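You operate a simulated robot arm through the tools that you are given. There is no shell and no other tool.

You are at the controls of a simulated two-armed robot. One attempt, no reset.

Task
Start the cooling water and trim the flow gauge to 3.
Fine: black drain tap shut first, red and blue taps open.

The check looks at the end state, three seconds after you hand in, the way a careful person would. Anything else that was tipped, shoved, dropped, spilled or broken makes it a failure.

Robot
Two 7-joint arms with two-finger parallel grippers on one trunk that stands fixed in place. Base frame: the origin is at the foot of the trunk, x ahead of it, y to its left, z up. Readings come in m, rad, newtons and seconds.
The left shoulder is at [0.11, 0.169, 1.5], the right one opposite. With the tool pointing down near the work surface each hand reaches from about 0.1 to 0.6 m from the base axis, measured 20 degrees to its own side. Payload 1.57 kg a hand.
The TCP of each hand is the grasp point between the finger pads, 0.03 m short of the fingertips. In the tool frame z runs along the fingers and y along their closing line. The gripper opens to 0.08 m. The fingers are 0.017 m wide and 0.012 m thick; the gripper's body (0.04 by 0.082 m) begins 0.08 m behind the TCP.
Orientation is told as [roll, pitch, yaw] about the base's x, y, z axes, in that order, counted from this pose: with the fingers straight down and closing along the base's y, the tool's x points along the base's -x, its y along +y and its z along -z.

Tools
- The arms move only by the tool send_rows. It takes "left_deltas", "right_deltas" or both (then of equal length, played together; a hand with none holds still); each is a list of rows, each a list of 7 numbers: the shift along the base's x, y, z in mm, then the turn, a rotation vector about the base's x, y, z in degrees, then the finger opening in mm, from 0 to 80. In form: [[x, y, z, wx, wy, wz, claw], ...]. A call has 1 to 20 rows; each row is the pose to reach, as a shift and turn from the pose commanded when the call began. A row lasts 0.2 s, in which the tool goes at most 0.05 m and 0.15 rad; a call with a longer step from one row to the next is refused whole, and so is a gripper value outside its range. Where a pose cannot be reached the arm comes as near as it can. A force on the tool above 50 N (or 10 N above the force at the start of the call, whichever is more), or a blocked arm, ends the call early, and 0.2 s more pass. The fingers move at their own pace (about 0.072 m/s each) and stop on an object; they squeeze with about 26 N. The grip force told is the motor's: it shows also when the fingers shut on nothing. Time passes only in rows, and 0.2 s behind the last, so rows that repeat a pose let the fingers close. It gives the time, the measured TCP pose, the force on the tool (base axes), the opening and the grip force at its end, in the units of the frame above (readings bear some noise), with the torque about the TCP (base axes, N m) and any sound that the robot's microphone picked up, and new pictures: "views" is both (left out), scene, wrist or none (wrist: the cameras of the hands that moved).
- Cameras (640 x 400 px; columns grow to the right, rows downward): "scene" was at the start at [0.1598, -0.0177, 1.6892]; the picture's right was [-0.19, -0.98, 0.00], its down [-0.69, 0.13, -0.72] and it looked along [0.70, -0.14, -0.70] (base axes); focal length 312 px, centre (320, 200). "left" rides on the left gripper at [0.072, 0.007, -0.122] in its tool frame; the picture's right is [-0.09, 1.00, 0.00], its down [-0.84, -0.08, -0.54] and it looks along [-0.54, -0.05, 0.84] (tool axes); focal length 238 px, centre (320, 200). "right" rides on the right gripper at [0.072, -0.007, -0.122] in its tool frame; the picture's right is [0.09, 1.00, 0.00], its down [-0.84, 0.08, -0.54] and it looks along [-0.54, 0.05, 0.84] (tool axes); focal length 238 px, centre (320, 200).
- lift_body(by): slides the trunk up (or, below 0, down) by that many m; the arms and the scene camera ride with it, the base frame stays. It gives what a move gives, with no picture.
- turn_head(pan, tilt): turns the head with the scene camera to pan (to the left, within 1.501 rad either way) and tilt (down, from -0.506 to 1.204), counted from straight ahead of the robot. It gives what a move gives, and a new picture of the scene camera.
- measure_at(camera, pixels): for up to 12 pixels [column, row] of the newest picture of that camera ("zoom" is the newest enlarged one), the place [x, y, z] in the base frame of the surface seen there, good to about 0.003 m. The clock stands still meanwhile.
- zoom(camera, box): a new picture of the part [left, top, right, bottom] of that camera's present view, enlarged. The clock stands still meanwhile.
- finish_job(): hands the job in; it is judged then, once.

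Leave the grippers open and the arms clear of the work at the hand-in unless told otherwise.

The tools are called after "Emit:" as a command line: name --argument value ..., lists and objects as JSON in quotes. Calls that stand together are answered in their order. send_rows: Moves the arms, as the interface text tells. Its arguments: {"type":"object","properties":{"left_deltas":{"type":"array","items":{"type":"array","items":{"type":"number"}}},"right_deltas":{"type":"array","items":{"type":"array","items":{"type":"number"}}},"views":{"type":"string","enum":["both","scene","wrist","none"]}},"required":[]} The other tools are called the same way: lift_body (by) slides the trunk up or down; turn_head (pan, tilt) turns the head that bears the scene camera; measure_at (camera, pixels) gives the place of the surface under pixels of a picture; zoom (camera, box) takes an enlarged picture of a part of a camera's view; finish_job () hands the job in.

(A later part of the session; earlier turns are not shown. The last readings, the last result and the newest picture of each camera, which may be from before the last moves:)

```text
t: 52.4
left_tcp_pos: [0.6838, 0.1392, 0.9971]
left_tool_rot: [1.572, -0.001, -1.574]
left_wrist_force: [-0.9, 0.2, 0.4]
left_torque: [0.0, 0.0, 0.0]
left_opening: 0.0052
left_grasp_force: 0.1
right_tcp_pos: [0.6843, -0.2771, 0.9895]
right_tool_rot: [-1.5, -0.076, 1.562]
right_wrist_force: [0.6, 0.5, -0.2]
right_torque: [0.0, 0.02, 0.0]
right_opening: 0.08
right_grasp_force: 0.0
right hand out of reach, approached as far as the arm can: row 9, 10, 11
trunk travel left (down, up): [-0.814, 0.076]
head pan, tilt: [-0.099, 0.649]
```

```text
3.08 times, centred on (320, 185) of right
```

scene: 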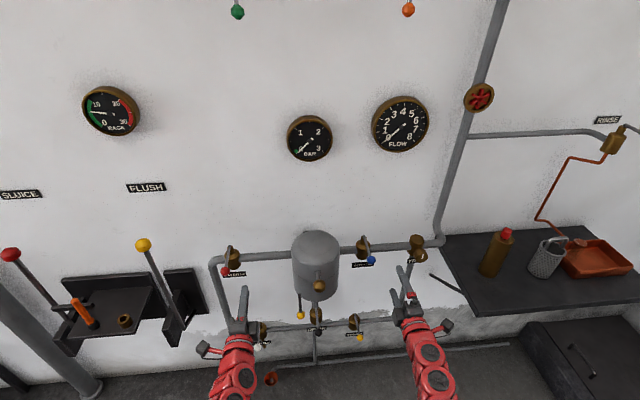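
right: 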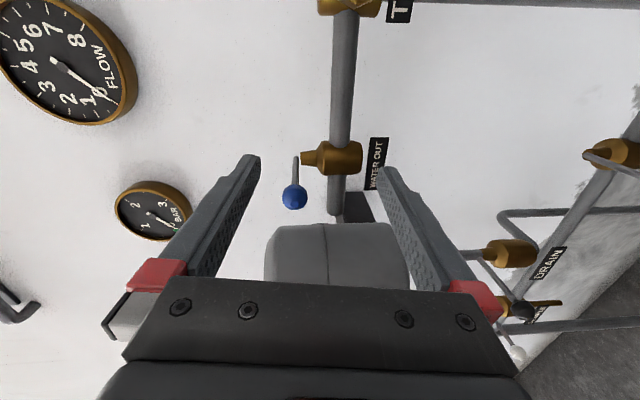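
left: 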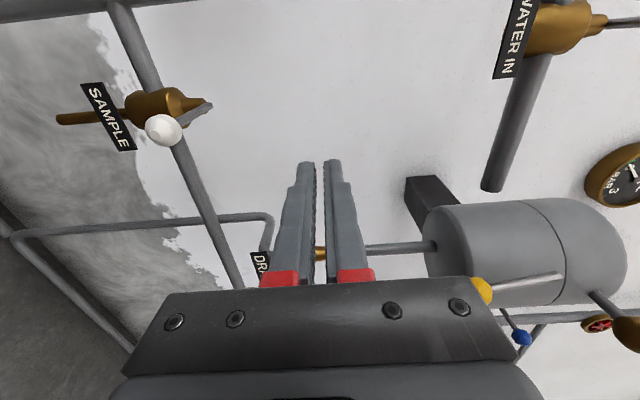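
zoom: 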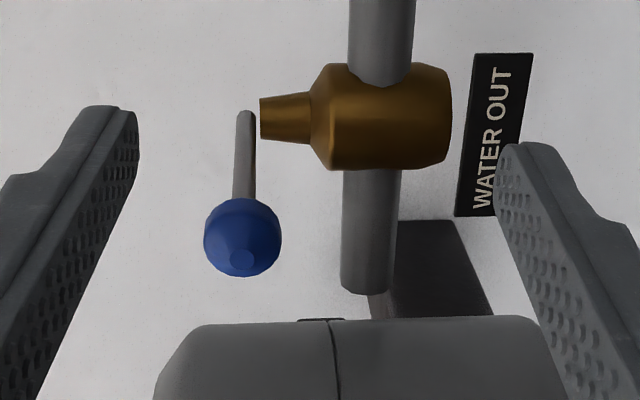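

Blue ball centre ≈(0.768,-0.220,1.008), pivot ≈(0.868,-0.22). It can only open away from the tank (toward –y). I close the right fingers, level the hand, cross in front of the ball to y≈-0.185 (on its tank side), then go forward beside it.

Emit:
send_rows --right_deltas '[[0, 0, 9, -2.2, -2.0, 0.2, 60], [0, 0, 18, -4.4, -4.1, 0.5, 30], [0, 25, 18, -4.4, -4.1, 0.5, 5], [0, 50, 18, -4.4, -4.1, 0.5, 5], [0, 75, 18, -4.4, -4.1, 0.5, 5], [0, 94, 18, -4.4, -4.1, 0.5, 5]]' --views "both"

```text
t: 53.8
left_tcp_pos: [0.6826, 0.1388, 0.9993]
left_tool_rot: [1.572, -0.003, -1.573]
left_wrist_force: [-0.6, 1.0, 0.1]
left_torque: [0.01, -0.03, -0.03]
left_opening: 0.0052
left_grasp_force: 0.2
right_tcp_pos: [0.6829, -0.1839, 1.0058]
right_tool_rot: [-1.571, -0.001, 1.574]
right_wrist_force: [-1.0, 0.5, -0.2]
right_torque: [-0.03, 0.01, -0.02]
right_opening: 0.0051
right_grasp_force: 0.0
right hand out of reach, approached as far as the arm can: row 1, 2, 3, 4, 5
trunk travel left (down, up): [-0.814, 0.076]
head pan, tilt: [-0.099, 0.649]
```

scene: 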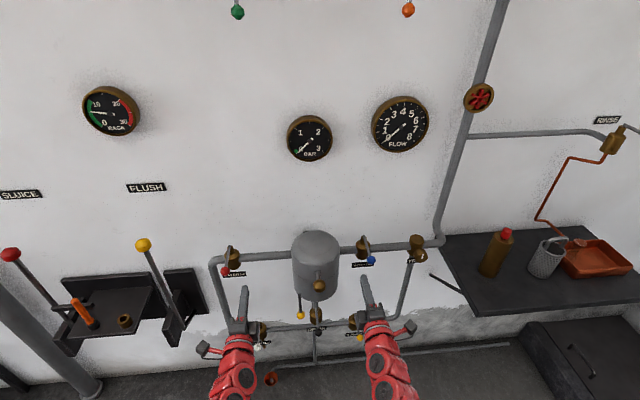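
right: 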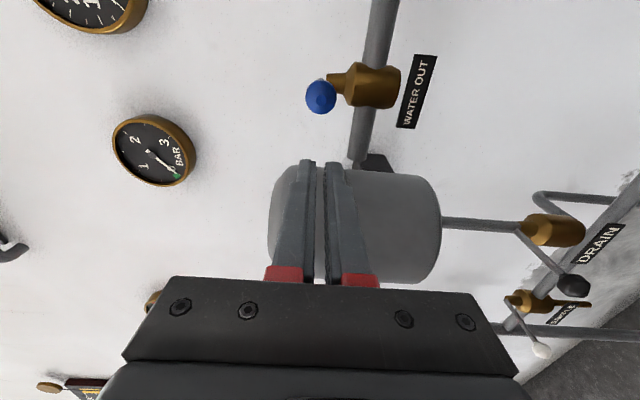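

The right hand is on the tank side of the blue lever, clear. I go forward 70 mm beside the ball, then make a small test push toward –y (~15° of lever turn).

Emit:
send_rows --right_deltas '[[35, 0, 2, 0, 0, 0, 5], [70, 0, 2, 0, 0, 0, 5], [70, -12, 2, 0, 0, 0, 5], [69, -22, 2, 0, 0, 0, 5], [68, -32, 2, 0, 0, 0, 5], [68, -40, 2, 0, 0, 0, 5]]' --views "both"

```text
t: 55.2
left_tcp_pos: [0.6842, 0.1384, 0.9977]
left_tool_rot: [1.57, -0.003, -1.574]
left_wrist_force: [-0.5, 0.6, 0.1]
left_torque: [0.01, -0.02, 0.0]
left_opening: 0.005
left_grasp_force: 0.0
right_tcp_pos: [0.7526, -0.2235, 1.0095]
right_tool_rot: [-1.571, 0.001, 1.575]
right_wrist_force: [-0.6, -0.3, 0.1]
right_torque: [0.02, 0.0, 0.03]
right_opening: 0.0053
right_grasp_force: 0.2
trunk travel left (down, up): [-0.814, 0.076]
head pan, tilt: [-0.099, 0.649]
```

scene: 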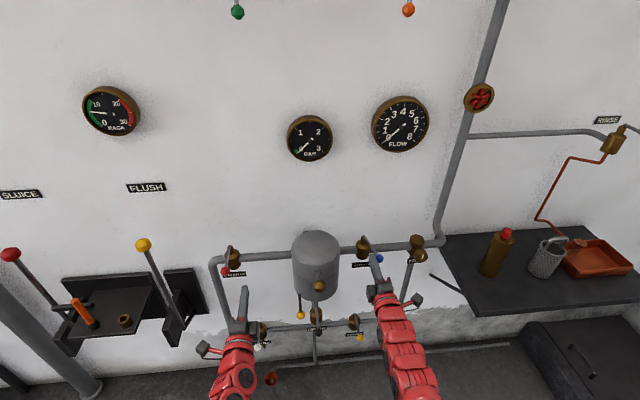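
right: 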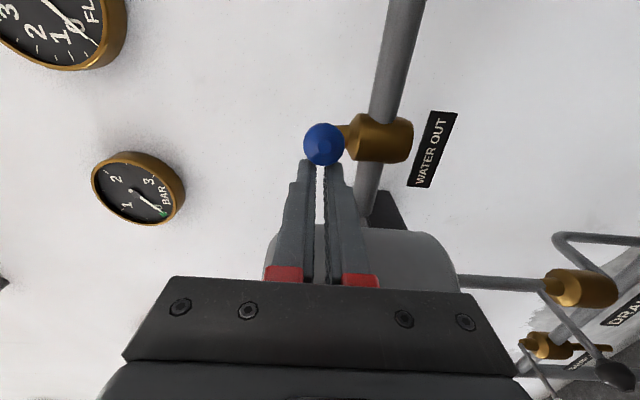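

Blue lever moves toward –y with little force. I continue pushing along its arc to about 60°.

Emit:
send_rows --right_deltas '[[2.5, -11.5, 0, 0, 0, 0, 5], [6.6, -22.9, 0, 0, 0, 0, 5], [13, -33, 0, 0, 0, 0, 5], [20.5, -42.8, 0, 0, 0, 0, 5], [29, -51, 0, 0, 0, 0, 5], [38.5, -58.1, 0, 0, 0, 0, 5]]' --views "both"

Emit:
zoom --camera "scene" --box '[320, 220, 448, 300]'

```text
t: 56.6
left_tcp_pos: [0.6844, 0.1395, 0.9973]
left_tool_rot: [1.571, -0.003, -1.574]
left_wrist_force: [0.1, 0.3, -0.4]
left_torque: [0.02, 0.01, 0.0]
left_opening: 0.0049
left_grasp_force: 0.1
right_tcp_pos: [0.792, -0.2801, 1.0097]
right_tool_rot: [-1.569, 0.0, 1.576]
right_wrist_force: [0.0, 0.0, -0.5]
right_torque: [0.01, -0.04, -0.02]
right_opening: 0.0051
right_grasp_force: 0.0
trunk travel left (down, up): [-0.814, 0.076]
head pan, tilt: [-0.099, 0.649]
```

scene: 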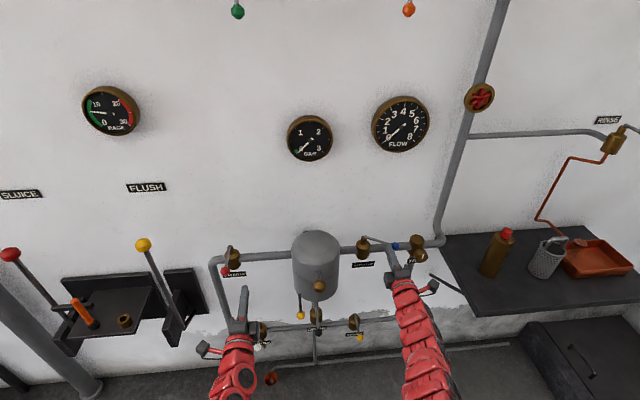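
right: 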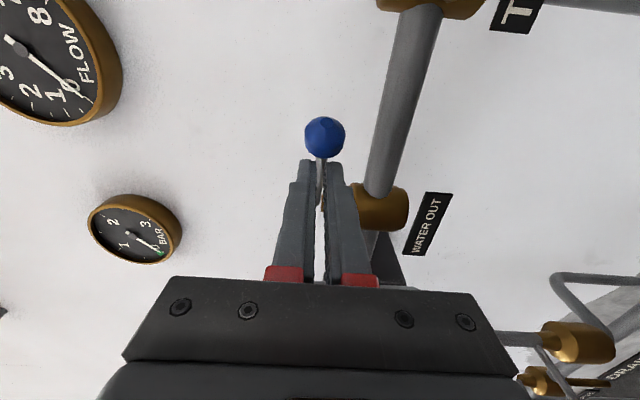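

```text
5.00 times, centred on (384, 260) of scene
```

zoom: 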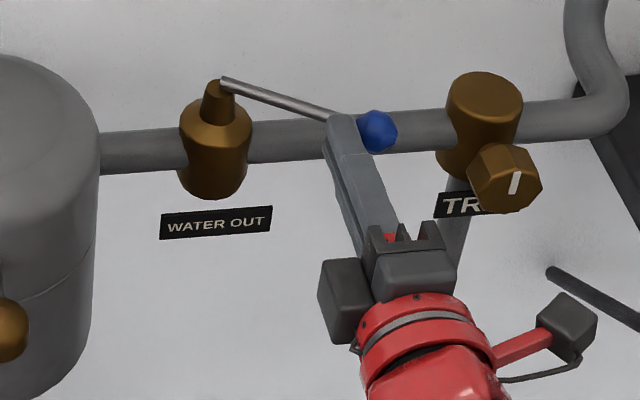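

Blue lever is at about 65°. I continue to ~90° with smaller steps, watching for the stop.

Emit:
send_rows --right_deltas '[[10, -5.5, 0, 0, 0, 0, 5], [20.9, -10.3, 0, 0, 0, 0, 5], [28.5, -12.5, 0, 0, 0, 0, 5], [34, -14, 0, 0, 0, 0, 5]]' --views "both"

Emit:
zoom --camera "scene" --box '[320, 220, 448, 300]'

Emit:
measure_at --camera "zoom" --pixels '[[230, 82], [260, 88], [300, 92], [330, 100], [220, 110]]'

```text
t: 57.6
left_tcp_pos: [0.683, 0.1394, 0.9967]
left_tool_rot: [1.57, -0.004, -1.574]
left_wrist_force: [0.9, -0.1, -0.9]
left_torque: [0.01, 0.0, -0.01]
left_opening: 0.0048
left_grasp_force: 0.0
right_tcp_pos: [0.8262, -0.2956, 1.0087]
right_tool_rot: [-1.568, 0.001, 1.574]
right_wrist_force: [-0.4, 0.2, -0.4]
right_torque: [0.02, 0.01, -0.01]
right_opening: 0.0054
right_grasp_force: 0.2
trunk travel left (down, up): [-0.814, 0.076]
head pan, tilt: [-0.099, 0.649]
```

scene: 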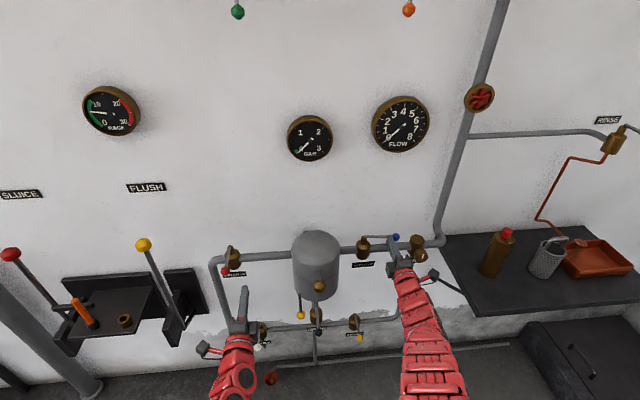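
right: 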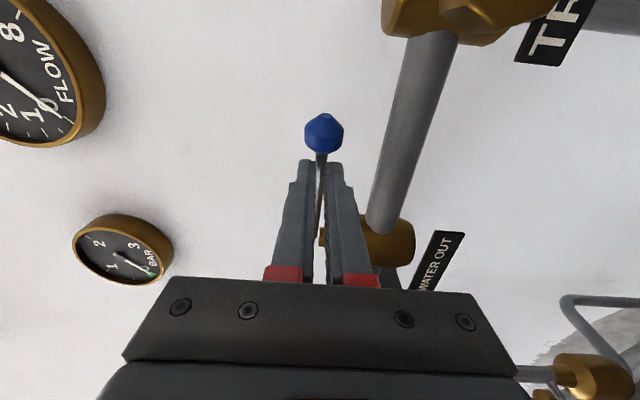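

```text
5.00 times, centred on (384, 260) of scene
```

zoom: 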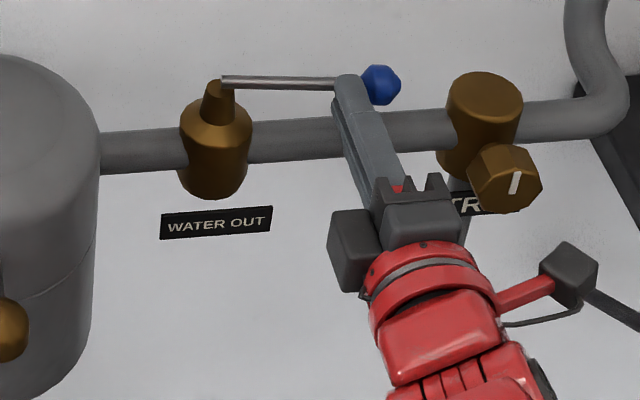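

```text
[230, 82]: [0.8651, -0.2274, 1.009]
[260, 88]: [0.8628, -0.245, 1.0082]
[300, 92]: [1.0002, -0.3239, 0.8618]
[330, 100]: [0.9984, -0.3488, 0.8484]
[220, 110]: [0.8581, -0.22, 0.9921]
```

The lever looks nearly parallel to the pipe. I measure more points along rod and ball for its angle.

Emit:
measure_at --camera "zoom" --pixels '[[230, 82], [250, 83], [270, 83], [290, 83], [310, 83], [330, 84], [380, 85], [395, 85]]'

```text
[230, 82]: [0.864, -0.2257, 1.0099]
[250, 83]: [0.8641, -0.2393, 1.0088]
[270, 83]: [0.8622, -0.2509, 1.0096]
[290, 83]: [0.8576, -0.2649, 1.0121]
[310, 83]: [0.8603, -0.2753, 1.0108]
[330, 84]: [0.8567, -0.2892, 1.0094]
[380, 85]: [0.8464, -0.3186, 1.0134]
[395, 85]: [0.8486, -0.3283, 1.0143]
```

It's about 6° short of fully along the pipe. I push +x another 10 mm gently to its stop.

Emit:
send_rows --right_deltas '[[4, -0.5, 0, 0, 0, 0, 5], [7, -0.7, 0, 0, 0, 0, 5], [10, -0.7, 0, 0, 0, 0, 5]]' --views "both"

Emit:
zoom --camera "scene" --box '[320, 220, 448, 300]'

Emit:
measure_at --camera "zoom" --pixels '[[230, 82], [250, 82], [270, 82], [290, 81], [310, 80], [330, 80], [380, 80], [395, 80]]'

```text
t: 58.4
left_tcp_pos: [0.6829, 0.1392, 0.9984]
left_tool_rot: [1.573, -0.002, -1.574]
left_wrist_force: [-0.2, 0.3, 0.5]
left_torque: [-0.04, -0.01, -0.01]
left_opening: 0.005
left_grasp_force: 0.1
right_tcp_pos: [0.8357, -0.2952, 1.0088]
right_tool_rot: [-1.571, -0.001, 1.575]
right_wrist_force: [-1.2, 1.0, 0.5]
right_torque: [-0.02, -0.05, 0.01]
right_opening: 0.0054
right_grasp_force: 0.2
trunk travel left (down, up): [-0.814, 0.076]
head pan, tilt: [-0.099, 0.649]
```

scene: 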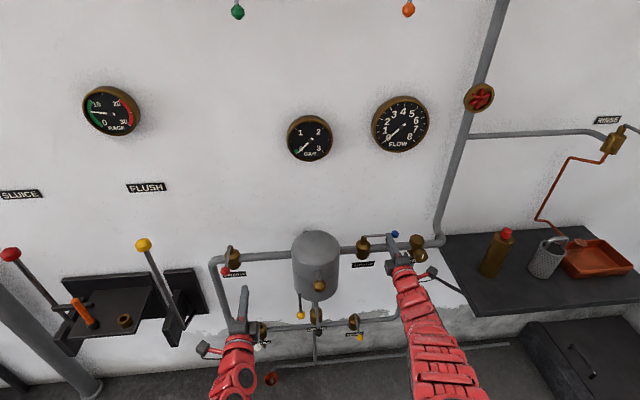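
right: 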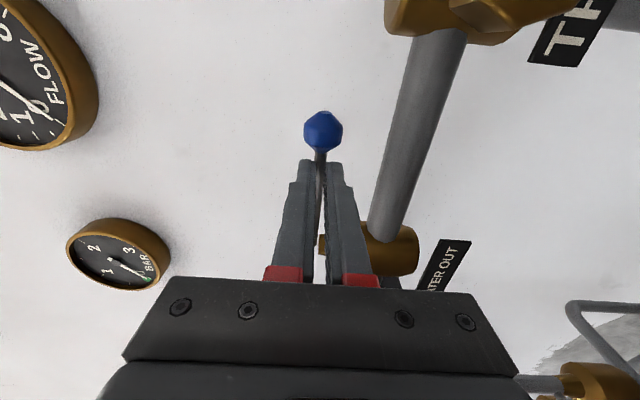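

```text
5.00 times, centred on (384, 260) of scene
```

zoom: 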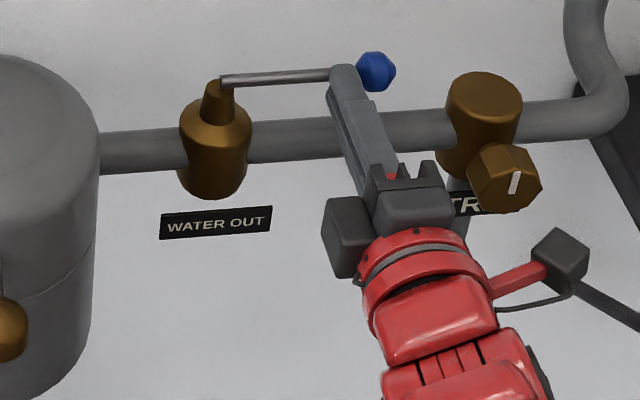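

```text
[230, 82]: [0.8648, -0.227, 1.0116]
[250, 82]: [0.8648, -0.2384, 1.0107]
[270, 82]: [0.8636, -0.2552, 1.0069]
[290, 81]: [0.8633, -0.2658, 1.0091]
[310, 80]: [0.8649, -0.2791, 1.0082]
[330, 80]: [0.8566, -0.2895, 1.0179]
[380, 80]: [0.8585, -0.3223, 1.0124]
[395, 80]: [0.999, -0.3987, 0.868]
```

The rod is now parallel to the pipe within ~1°. I nudge 4 mm more to feel the stop.

Emit:
send_rows --right_deltas '[[2, 0, 0, 0, 0, 0, 5], [4, 0, 0, 0, 0, 0, 5]]' --views "scene"

Emit:
zoom --camera "scene" --box '[320, 220, 448, 300]'

```text
t: 59.0
left_tcp_pos: [0.6834, 0.1392, 0.9984]
left_tool_rot: [1.573, -0.006, -1.575]
left_wrist_force: [-0.1, 0.5, -0.2]
left_torque: [0.02, -0.01, -0.02]
left_opening: 0.0049
left_grasp_force: 0.1
right_tcp_pos: [0.8374, -0.2962, 1.0087]
right_tool_rot: [-1.569, 0.001, 1.576]
right_wrist_force: [-5.4, 0.6, -4.1]
right_torque: [0.02, 0.15, 0.0]
right_opening: 0.0077
right_grasp_force: 1.6
trunk travel left (down, up): [-0.814, 0.076]
head pan, tilt: [-0.099, 0.649]
```

scene: 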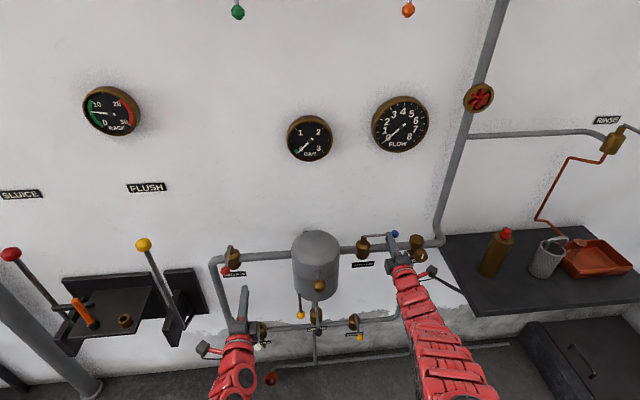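

```text
5.00 times, centred on (384, 260) of scene
```

zoom: 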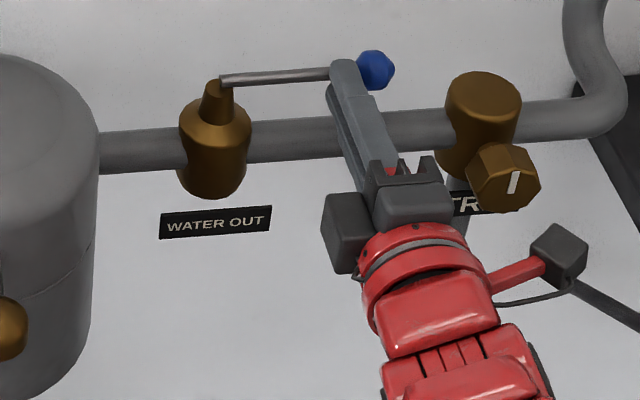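

Opening spread slightly and force rose with no further turn: blue is at its open stop. I back the right hand off 70 mm. At the same time I move the left hand forward on the right (–y) side of the red ball, not touching yet.

Emit:
send_rows --right_deltas '[[-15, 0, 0, 0, 0, 0, 5], [-35, 0, 0, 0, 0, 0, 5], [-55, 0, 0, 0, 0, 0, 5], [-75, -5, 0, 0, 0, 0, 5]]' --left_deltas '[[0, 5, 6, 0, 0, 0, 5], [20, 12, 11, 0, 0, 0, 5], [45, 12, 11, 0, 0, 0, 5], [70, 12, 11, 0, 0, 0, 5]]' --views "both"

Emit:
zoom --camera "scene" --box '[190, 220, 318, 300]'

```text
t: 60.0
left_tcp_pos: [0.754, 0.153, 1.0095]
left_tool_rot: [1.569, -0.003, -1.571]
left_wrist_force: [0.0, 0.5, 0.1]
left_torque: [-0.01, -0.01, 0.04]
left_opening: 0.0049
left_grasp_force: 0.0
right_tcp_pos: [0.7626, -0.3008, 1.0085]
right_tool_rot: [-1.572, -0.001, 1.574]
right_wrist_force: [0.9, -0.2, 0.3]
right_torque: [-0.02, 0.0, -0.02]
right_opening: 0.0049
right_grasp_force: 0.0
trunk travel left (down, up): [-0.814, 0.076]
head pan, tilt: [-0.099, 0.649]
```

scene: 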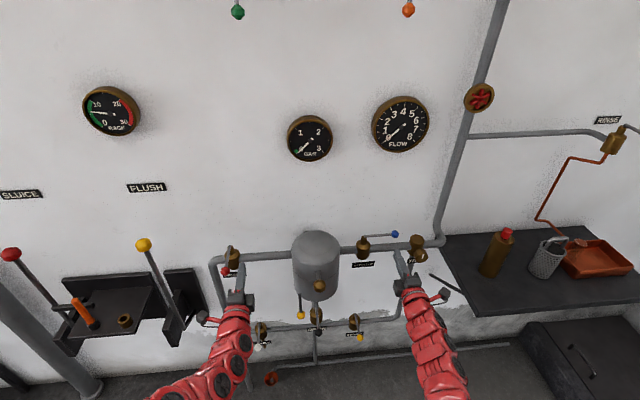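
right: 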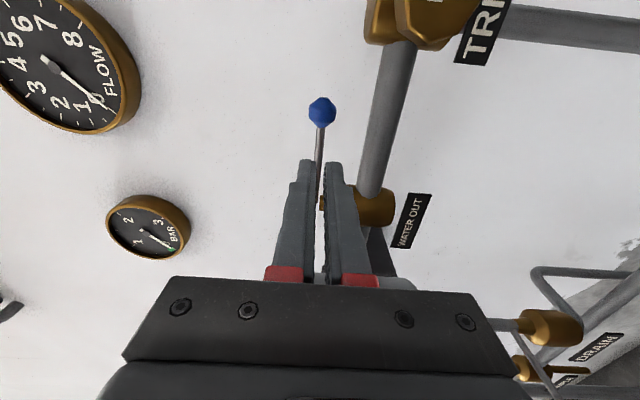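
left: 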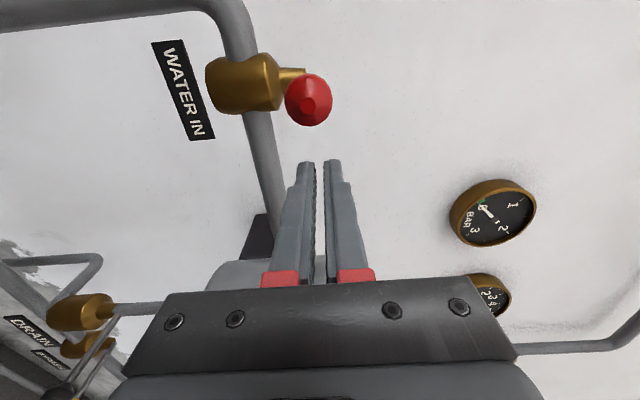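

```text
5.00 times, centred on (254, 260) of scene
```

zoom: 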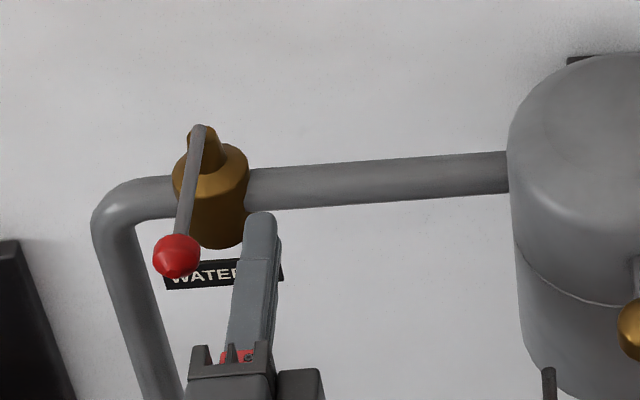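

Blue lever stays along the pipe. Left fingers are just right of the red ball. A gentle test push toward +y to see whether red turns that way.

Emit:
send_rows --left_deltas '[[0, 12, 0, 0, 0, 0, 5], [0, 20, 0, 0, 0, 0, 5], [0, 25, 0, 0, 0, 0, 5], [0, 29, 0, 0, 0, 0, 5]]' --views "both"

Emit:
zoom --camera "scene" --box '[190, 220, 318, 300]'

```text
t: 61.0
left_tcp_pos: [0.7559, 0.1799, 1.0087]
left_tool_rot: [1.569, -0.003, -1.575]
left_wrist_force: [0.8, -1.1, 0.2]
left_torque: [0.02, 0.02, -0.09]
left_opening: 0.005
left_grasp_force: 0.1
right_tcp_pos: [0.7644, -0.3, 1.0083]
right_tool_rot: [-1.571, 0.0, 1.575]
right_wrist_force: [-0.4, -0.1, 0.6]
right_torque: [0.01, 0.03, -0.03]
right_opening: 0.0049
right_grasp_force: 0.0
trunk travel left (down, up): [-0.814, 0.076]
head pan, tilt: [-0.099, 0.649]
```

scene: 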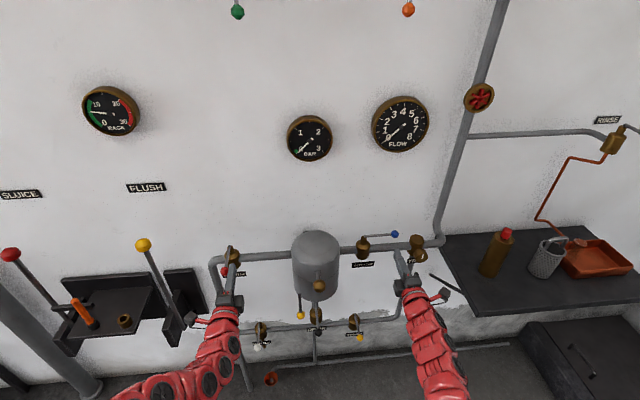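
left: 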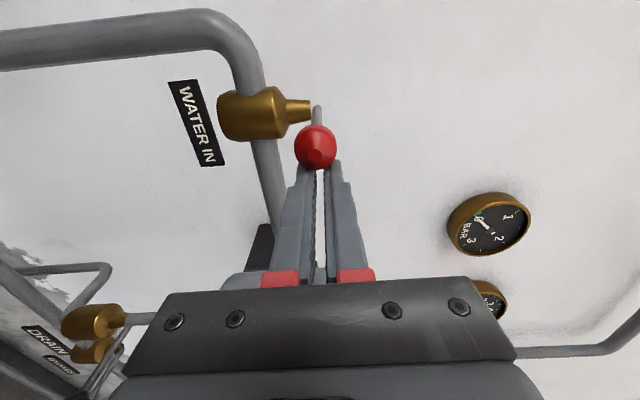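

```text
5.00 times, centred on (254, 260) of scene
```

zoom: 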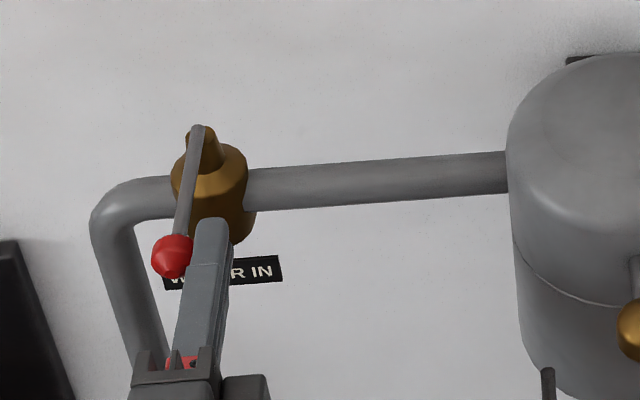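

The red ball shifted slightly with little force. I continue another 12 mm toward +y to confirm it's really turning that way.

Emit:
send_rows --left_deltas '[[0, 4, 0, 0, 0, 0, 5], [0, 8, 0, 0, 0, 0, 5], [0, 12, 0, 0, 0, 0, 5]]' --views "scene"

Emit:
zoom --camera "scene" --box '[190, 220, 318, 300]'

Emit:
zoom --camera "scene" --box '[270, 70, 446, 180]'

```text
t: 61.8
left_tcp_pos: [0.7545, 0.1816, 1.0089]
left_tool_rot: [1.57, 0.002, -1.586]
left_wrist_force: [-1.9, -36.5, -2.5]
left_torque: [-0.15, -0.17, -0.61]
left_opening: 0.0067
left_grasp_force: 0.6
right_tcp_pos: [0.7649, -0.3041, 1.0062]
right_tool_rot: [-1.57, -0.005, 1.574]
right_wrist_force: [-0.6, -0.4, 1.1]
right_torque: [-0.01, 0.02, 0.03]
right_opening: 0.0052
right_grasp_force: 0.0
trunk travel left (down, up): [-0.814, 0.076]
head pan, tilt: [-0.099, 0.649]
```

scene: 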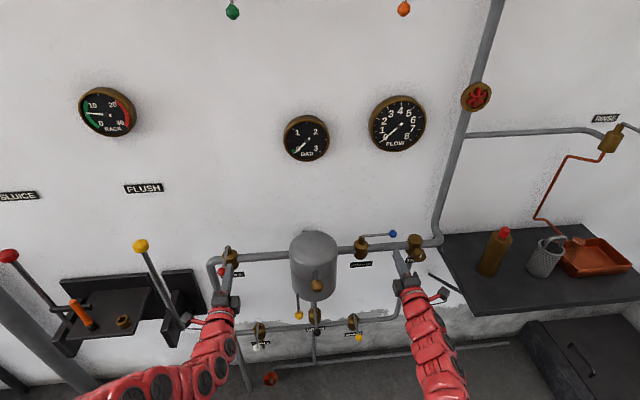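

```text
5.00 times, centred on (254, 260) of scene
```

zoom: 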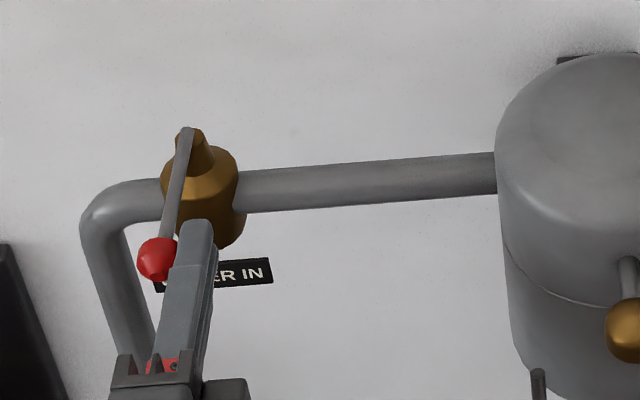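

```text
3.64 times, centred on (358, 125) of scene
```

zoom: 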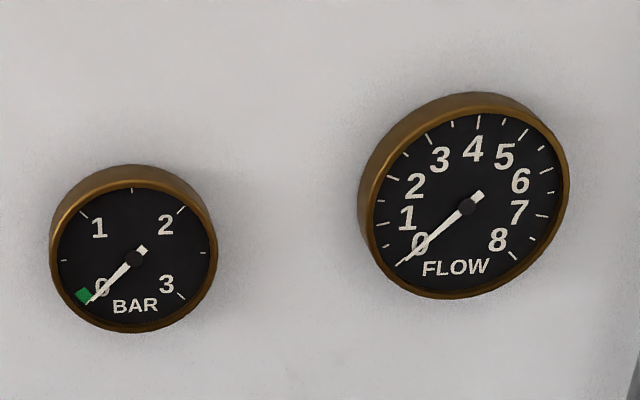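

Force went to 36 N with no motion, so red is against its shut stop on that side; it must open the other way (toward –y). First I relieve that push and back the left hand off, then I'll re-inspect the drain tap for any markings before letting water in.

Emit:
send_rows --left_deltas '[[0, -15, 0, 0, 0, 0, 5], [0, -30, 0, 0, 0, 0, 5], [-30, -35, 0, 0, 0, 0, 5], [-65, -35, 0, 0, 0, 0, 5]]' --views "both"

Emit:
zoom --camera "scene" --box '[300, 300, 332, 330]'

Emit:
zoom --camera "scene" --box '[250, 360, 300, 392]'

Emit:
zoom --camera "scene" --box '[214, 236, 254, 276]'

```text
t: 62.8
left_tcp_pos: [0.69, 0.1603, 0.9948]
left_tool_rot: [1.578, -0.004, -1.571]
left_wrist_force: [0.1, 0.5, -0.5]
left_torque: [0.01, 0.01, -0.04]
left_opening: 0.0052
left_grasp_force: 0.0
left hand out of reach, approached as far as the arm can: row 4
right_tcp_pos: [0.7609, -0.2996, 1.0105]
right_tool_rot: [-1.571, 0.001, 1.575]
right_wrist_force: [0.1, 0.3, 1.3]
right_torque: [0.02, -0.01, -0.07]
right_opening: 0.0049
right_grasp_force: 0.1
trunk travel left (down, up): [-0.814, 0.076]
head pan, tilt: [-0.099, 0.649]
```

scene: 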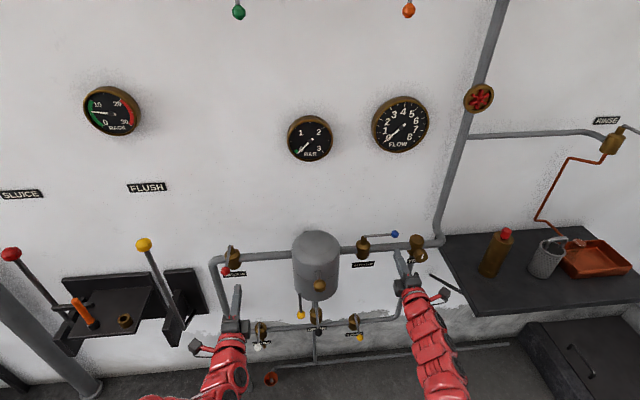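
left: 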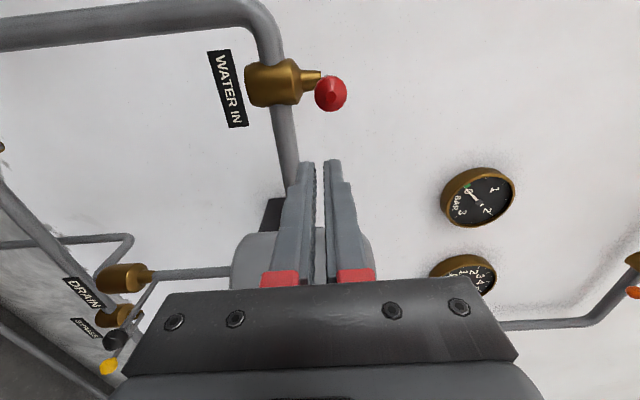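

```text
13.33 times, centred on (316, 315) of scene
```

zoom: 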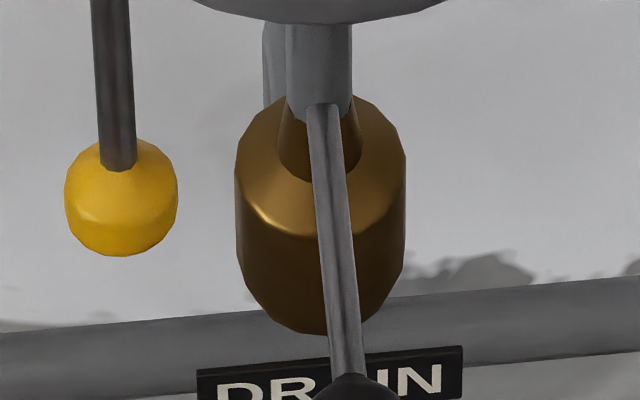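

```text
12.50 times, centred on (275, 376) of scene
```

zoom: 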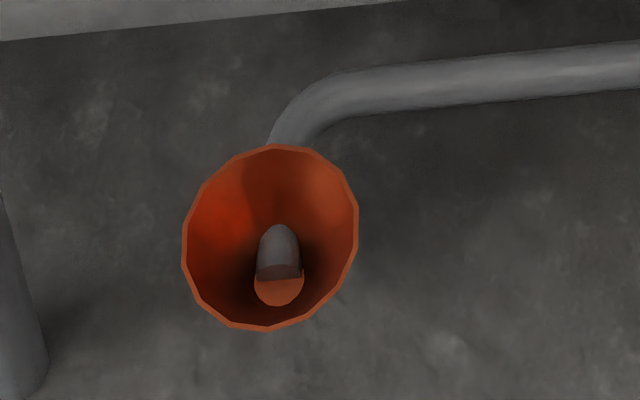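

```text
10.00 times, centred on (234, 256) of scene
```

zoom: 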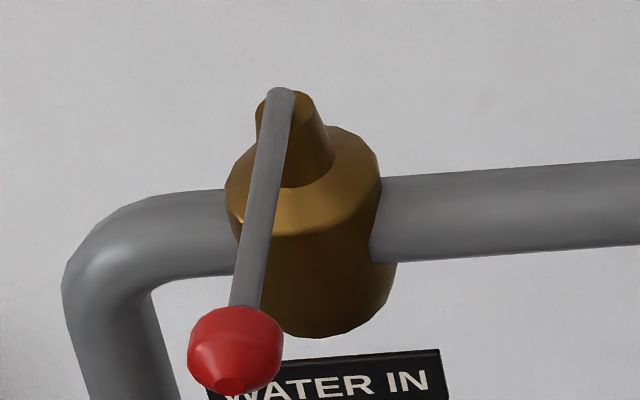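

No markings visible; the tundish (orange funnel) is dry. I'll move the left hand across in front of the red ball to its left (+y) side and forward beside it, ready to crack the red tap slightly and check tundish and gauges before opening fully.

Emit:
send_rows --left_deltas '[[0, 15, 8, 0, 0, 0, 5], [0, 45, 15, 0, 0, 0, 5], [0, 78, 15, 0, 0, 0, 5], [20, 80, 15, 0, 0, 0, 5], [45, 80, 15, 0, 0, 0, 5], [63, 80, 15, 0, 0, 0, 5]]' --views "both"

Emit:
zoom --camera "scene" --box '[190, 220, 318, 300]'

```text
t: 64.2
left_tcp_pos: [0.7548, 0.2411, 1.0102]
left_tool_rot: [1.573, -0.003, -1.573]
left_wrist_force: [0.0, -0.2, -0.6]
left_torque: [0.0, -0.01, -0.01]
left_opening: 0.0047
left_grasp_force: 0.0
left hand out of reach, approached as far as the arm can: row 1, 2, 3
right_tcp_pos: [0.764, -0.2993, 1.0096]
right_tool_rot: [-1.567, 0.0, 1.574]
right_wrist_force: [-0.5, -0.1, 0.5]
right_torque: [-0.03, 0.0, -0.01]
right_opening: 0.0048
right_grasp_force: 0.0
trunk travel left (down, up): [-0.814, 0.076]
head pan, tilt: [-0.099, 0.649]
```

scene: 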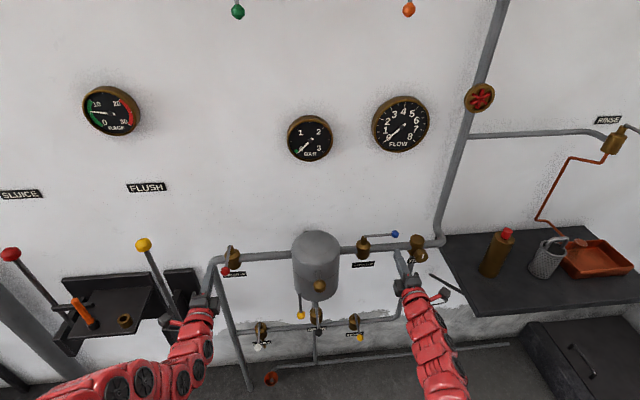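
left: 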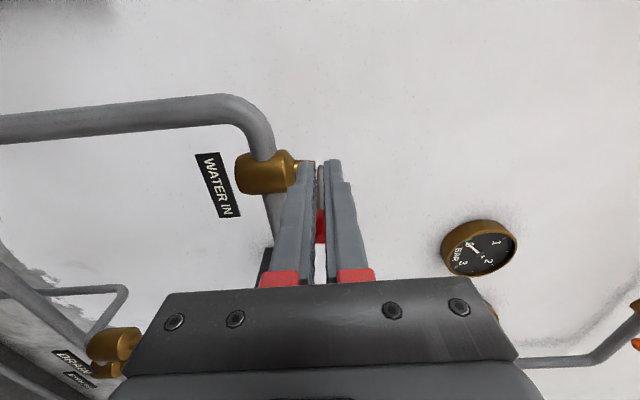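

```text
5.00 times, centred on (254, 260) of scene
```

zoom: 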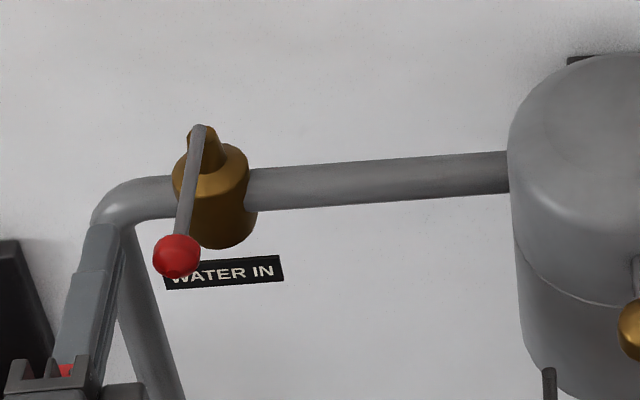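

Fingers are left of the red ball. Now I crack red by ~15° (push to y≈0.192), hold briefly, and watch gauges, tundish and sound.

Emit:
send_rows --left_deltas '[[0, -14, 0, 0, 0, 0, 5], [0, -24, 0, 0, 0, 0, 5], [0, -34, 0, 0, 0, 0, 5], [0, -42, 0, 0, 0, 0, 5], [0, -49, 0, 0, 0, 0, 5], [0, -49, 0, 0, 0, 0, 5], [0, -49, 0, 0, 0, 0, 5], [0, -49, 0, 0, 0, 0, 5]]' --views "scene"

Emit:
zoom --camera "scene" --box '[270, 70, 446, 180]'

Emit:
zoom --camera "scene" --box '[190, 220, 318, 300]'

Emit:
zoom --camera "scene" --box '[240, 330, 340, 392]'

```text
t: 66.0
left_tcp_pos: [0.7548, 0.1891, 1.0089]
left_tool_rot: [1.571, -0.003, -1.574]
left_wrist_force: [-0.5, -0.5, 0.9]
left_torque: [-0.03, 0.0, 0.0]
left_opening: 0.0047
left_grasp_force: 0.1
right_tcp_pos: [0.7639, -0.3005, 1.0087]
right_tool_rot: [-1.572, 0.001, 1.575]
right_wrist_force: [-0.2, 0.7, -0.3]
right_torque: [0.01, 0.02, 0.02]
right_opening: 0.0052
right_grasp_force: 0.1
trunk travel left (down, up): [-0.814, 0.076]
head pan, tilt: [-0.099, 0.649]
```

scene: 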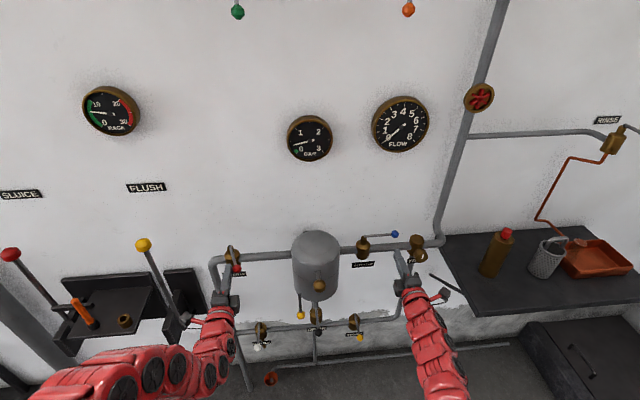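

```text
3.64 times, centred on (358, 125) of scene
```

zoom: 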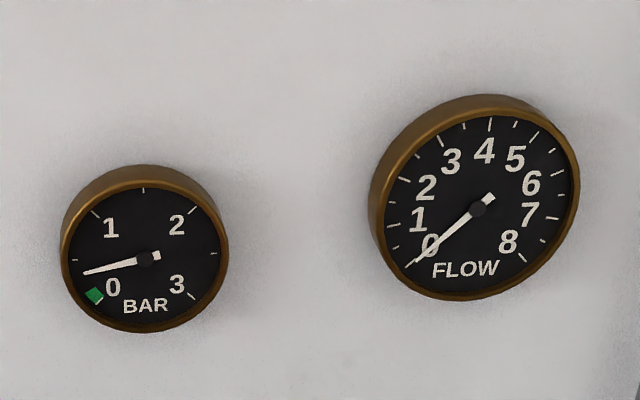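

```text
5.00 times, centred on (254, 260) of scene
```

zoom: 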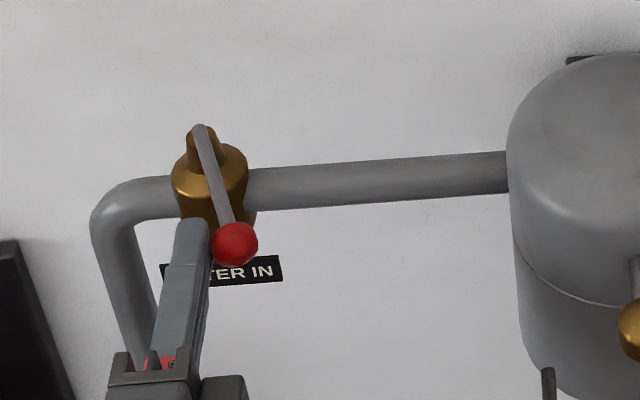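

```text
6.40 times, centred on (290, 361) of scene
```

zoom: 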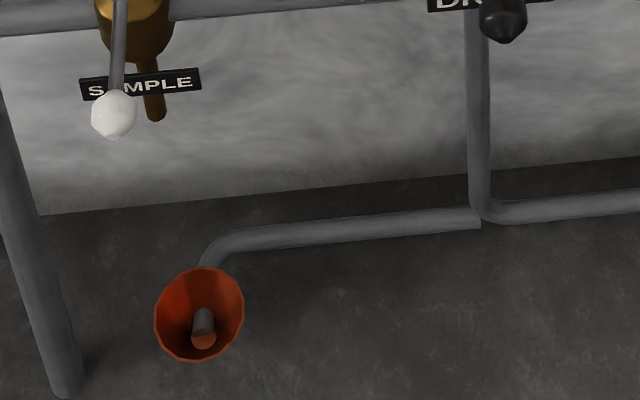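

BAR rose to ~0.35 while the tundish stays dry and there's no sound: the drain is indeed shut. FLOW is still 0 (trim closed). I hold still for a second to see whether BAR keeps climbing.

Emit:
send_rows --left_deltas '[[0, 0, 0, 0, 0, 0, 5], [0, 0, 0, 0, 0, 0, 5], [0, 0, 0, 0, 0, 0, 5], [0, 0, 0, 0, 0, 0, 5], [0, 0, 0, 0, 0, 0, 5], [0, 0, 0, 0, 0, 0, 5]]' --views "scene"

Emit:
zoom --camera "scene" --box '[270, 70, 446, 180]'

Emit:
zoom --camera "scene" --box '[240, 230, 368, 392]'

Emit:
zoom --camera "scene" --box '[350, 220, 478, 300]'

```text
t: 67.4
left_tcp_pos: [0.7551, 0.1899, 1.0095]
left_tool_rot: [1.571, -0.004, -1.576]
left_wrist_force: [-0.1, 0.4, 1.1]
left_torque: [0.01, 0.01, -0.02]
left_opening: 0.0048
left_grasp_force: 0.0
right_tcp_pos: [0.764, -0.3004, 1.0086]
right_tool_rot: [-1.569, 0.0, 1.575]
right_wrist_force: [0.1, -0.2, 0.3]
right_torque: [0.03, -0.04, -0.02]
right_opening: 0.0052
right_grasp_force: 0.0
trunk travel left (down, up): [-0.814, 0.076]
head pan, tilt: [-0.099, 0.649]
```

scene: 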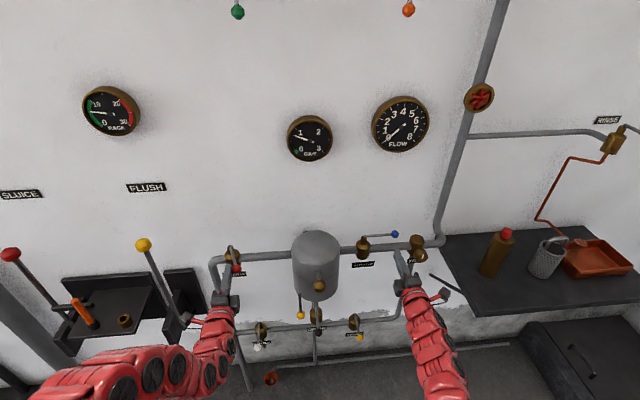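

```text
3.64 times, centred on (358, 125) of scene
```

zoom: 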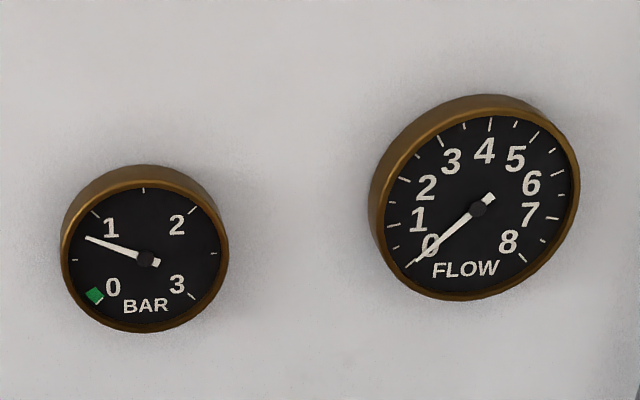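

```text
2.47 times, centred on (304, 311) of scene
```

zoom: 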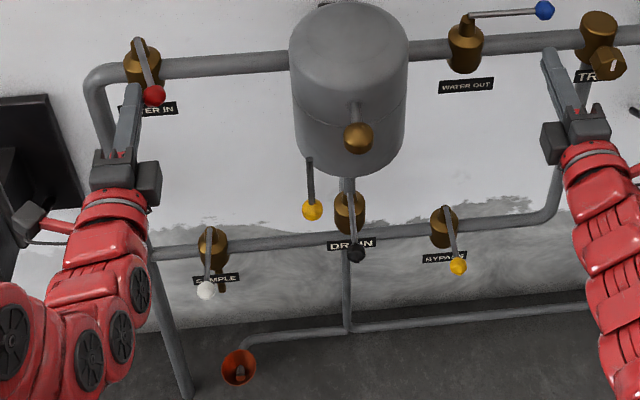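

```text
5.00 times, centred on (414, 260) of scene
```

zoom: 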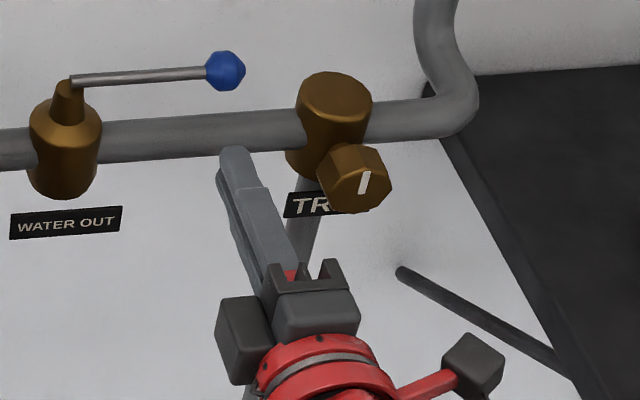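

BAR is climbing steadily (0.35→0.75) because nothing flows through the closed trim. To avoid over-pressure I'll shut red again right away: hop the closed left fingers over the ball to its right side and push it back to its stop, then open trim first.

Emit:
send_rows --left_deltas '[[0, 2, 36, 0, 0, 0, 5], [0, -46, 36, 0, 0, 0, 5], [0, -52, 0, 0, 0, 0, 5], [0, -30, 0, 0, 0, 0, 5], [0, -9, 0, 0, 0, 0, 5]]' --views "scene"

Emit:
zoom --camera "scene" --box '[190, 220, 318, 300]'

Emit:
zoom --camera "scene" --box '[270, 70, 446, 180]'

```text
t: 68.6
left_tcp_pos: [0.7563, 0.1784, 1.0113]
left_tool_rot: [1.571, -0.002, -1.578]
left_wrist_force: [-2.4, -4.5, 0.4]
left_torque: [-0.02, 0.0, -0.06]
left_opening: 0.0047
left_grasp_force: 0.0
left hand out of reach, approached as far as the arm can: row 2
right_tcp_pos: [0.7628, -0.3018, 1.0075]
right_tool_rot: [-1.571, 0.0, 1.574]
right_wrist_force: [-0.9, 0.3, -0.2]
right_torque: [0.0, -0.01, -0.01]
right_opening: 0.0049
right_grasp_force: 0.1
trunk travel left (down, up): [-0.814, 0.076]
head pan, tilt: [-0.099, 0.649]
```

scene: 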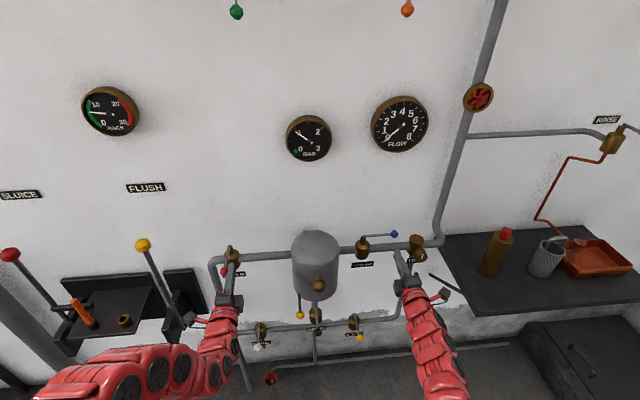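

```text
5.00 times, centred on (254, 260) of scene
```

zoom: 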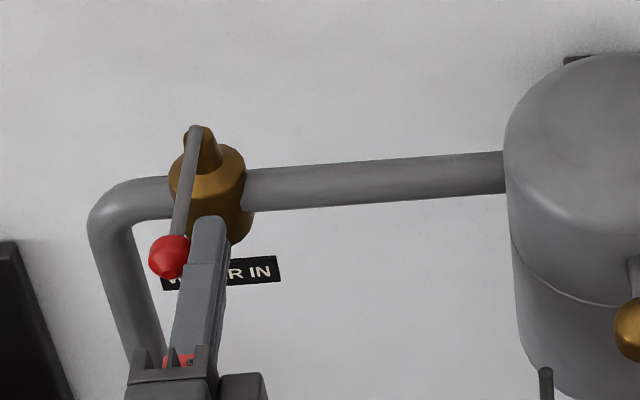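

```text
3.64 times, centred on (358, 125) of scene
```

zoom: 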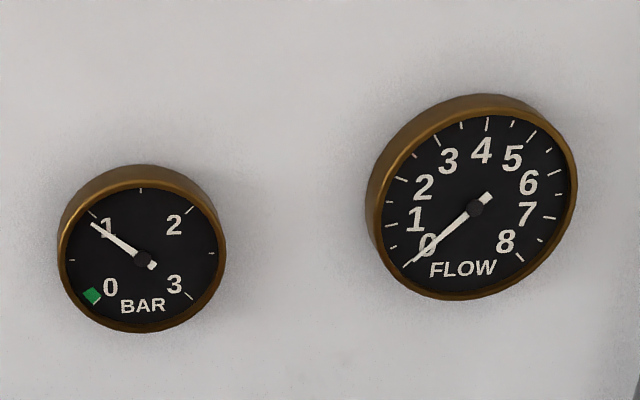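

Red is back on its shut stop; BAR about 0.95 and should hold. Now the TRIM knob: I'll zoom and measure it from the scene camera.

Emit:
zoom --camera "scene" --box '[398, 224, 446, 276]'

Emit:
measure_at --camera "scene" --pixels '[[421, 256], [418, 253], [425, 254], [422, 260], [416, 258], [427, 259], [417, 240], [418, 246]]'

```text
7.69 times, centred on (422, 250) of scene
```

zoom: 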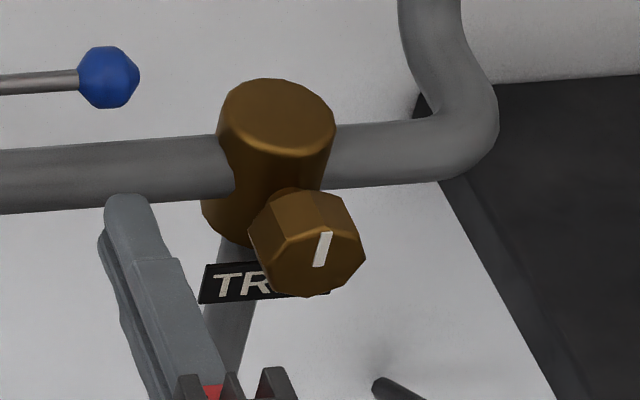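

```text
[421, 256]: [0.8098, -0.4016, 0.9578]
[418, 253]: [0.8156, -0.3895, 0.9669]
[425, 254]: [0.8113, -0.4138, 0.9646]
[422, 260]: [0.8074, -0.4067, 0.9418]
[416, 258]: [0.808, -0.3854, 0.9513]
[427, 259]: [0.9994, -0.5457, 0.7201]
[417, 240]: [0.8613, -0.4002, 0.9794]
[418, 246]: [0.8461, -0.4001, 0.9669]
```

I measure points on the knob face and side in this zoom.

Emit:
measure_at --camera "zoom" --pixels '[[322, 250], [328, 236], [317, 264], [295, 255], [350, 250], [330, 222], [310, 288], [275, 250], [290, 210], [260, 240], [270, 275], [355, 270]]'

```text
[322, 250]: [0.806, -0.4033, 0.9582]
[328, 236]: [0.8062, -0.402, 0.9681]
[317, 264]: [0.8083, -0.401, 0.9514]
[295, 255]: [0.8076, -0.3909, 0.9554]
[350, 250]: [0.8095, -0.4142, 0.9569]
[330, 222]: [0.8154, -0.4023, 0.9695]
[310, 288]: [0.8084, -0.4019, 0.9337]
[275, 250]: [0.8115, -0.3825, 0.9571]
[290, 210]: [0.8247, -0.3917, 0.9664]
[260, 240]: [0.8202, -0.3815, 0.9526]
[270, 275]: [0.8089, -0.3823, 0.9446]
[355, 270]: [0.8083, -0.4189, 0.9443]
```

The knob face is at x≈0.808, centre ≈(y -0.4005, z 0.951), ~38 mm across, mark pointing up (12 o'clock). Both arms reach their targets best with the trunk 0.07 m lower, so I first draw both hands back clear of the levers.

Emit:
send_rows --left_deltas '[[0, -10, 0, 0, 0, 0, 5], [-15, -18, 0, 0, 0, 0, 5], [-40, -18, 0, 0, 0, 0, 5], [-62, -18, 0, 0, 0, 0, 5]]' --right_deltas '[[-10, 0, 0, 0, 0, 0, 5], [-25, 0, 0, 0, 0, 0, 20], [-40, 0, 0, 0, 0, 0, 40], [-50, 0, 0, 0, 0, 0, 60]]' --views "scene"

Emit:
lift_body --by -0.07

```text
t: 69.6
left_tcp_pos: [0.6976, 0.1644, 0.9988]
left_tool_rot: [1.575, -0.004, -1.572]
left_wrist_force: [0.8, -0.4, 0.2]
left_torque: [0.04, -0.01, -0.01]
left_opening: 0.005
left_grasp_force: 0.0
left hand out of reach, approached as far as the arm can: row 4
right_tcp_pos: [0.7122, -0.3014, 1.0073]
right_tool_rot: [-1.572, -0.001, 1.574]
right_wrist_force: [0.0, 0.7, 0.3]
right_torque: [0.03, 0.01, -0.01]
right_opening: 0.0599
right_grasp_force: 0.0
trunk travel left (down, up): [-0.814, 0.076]
head pan, tilt: [-0.099, 0.649]
```

scene: 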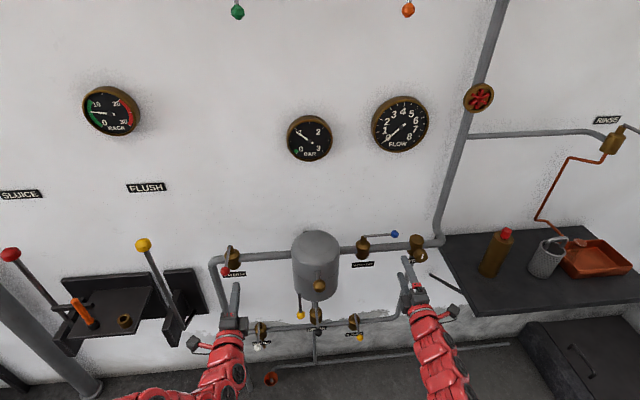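

```text
t: 70.7
left_tcp_pos: [0.6982, 0.1644, 0.9273]
left_tool_rot: [1.574, -0.003, -1.574]
left_wrist_force: [0.1, 0.0, -0.8]
left_torque: [-0.03, -0.02, 0.01]
left_opening: 0.0048
left_grasp_force: 0.0
right_tcp_pos: [0.7138, -0.3013, 0.9375]
right_tool_rot: [-1.572, 0.001, 1.575]
right_wrist_force: [-0.3, 0.0, -0.2]
right_torque: [0.0, 0.0, 0.0]
right_opening: 0.06
right_grasp_force: 0.0
trunk travel left (down, up): [-0.744, 0.146]
head pan, tilt: [-0.099, 0.649]
```

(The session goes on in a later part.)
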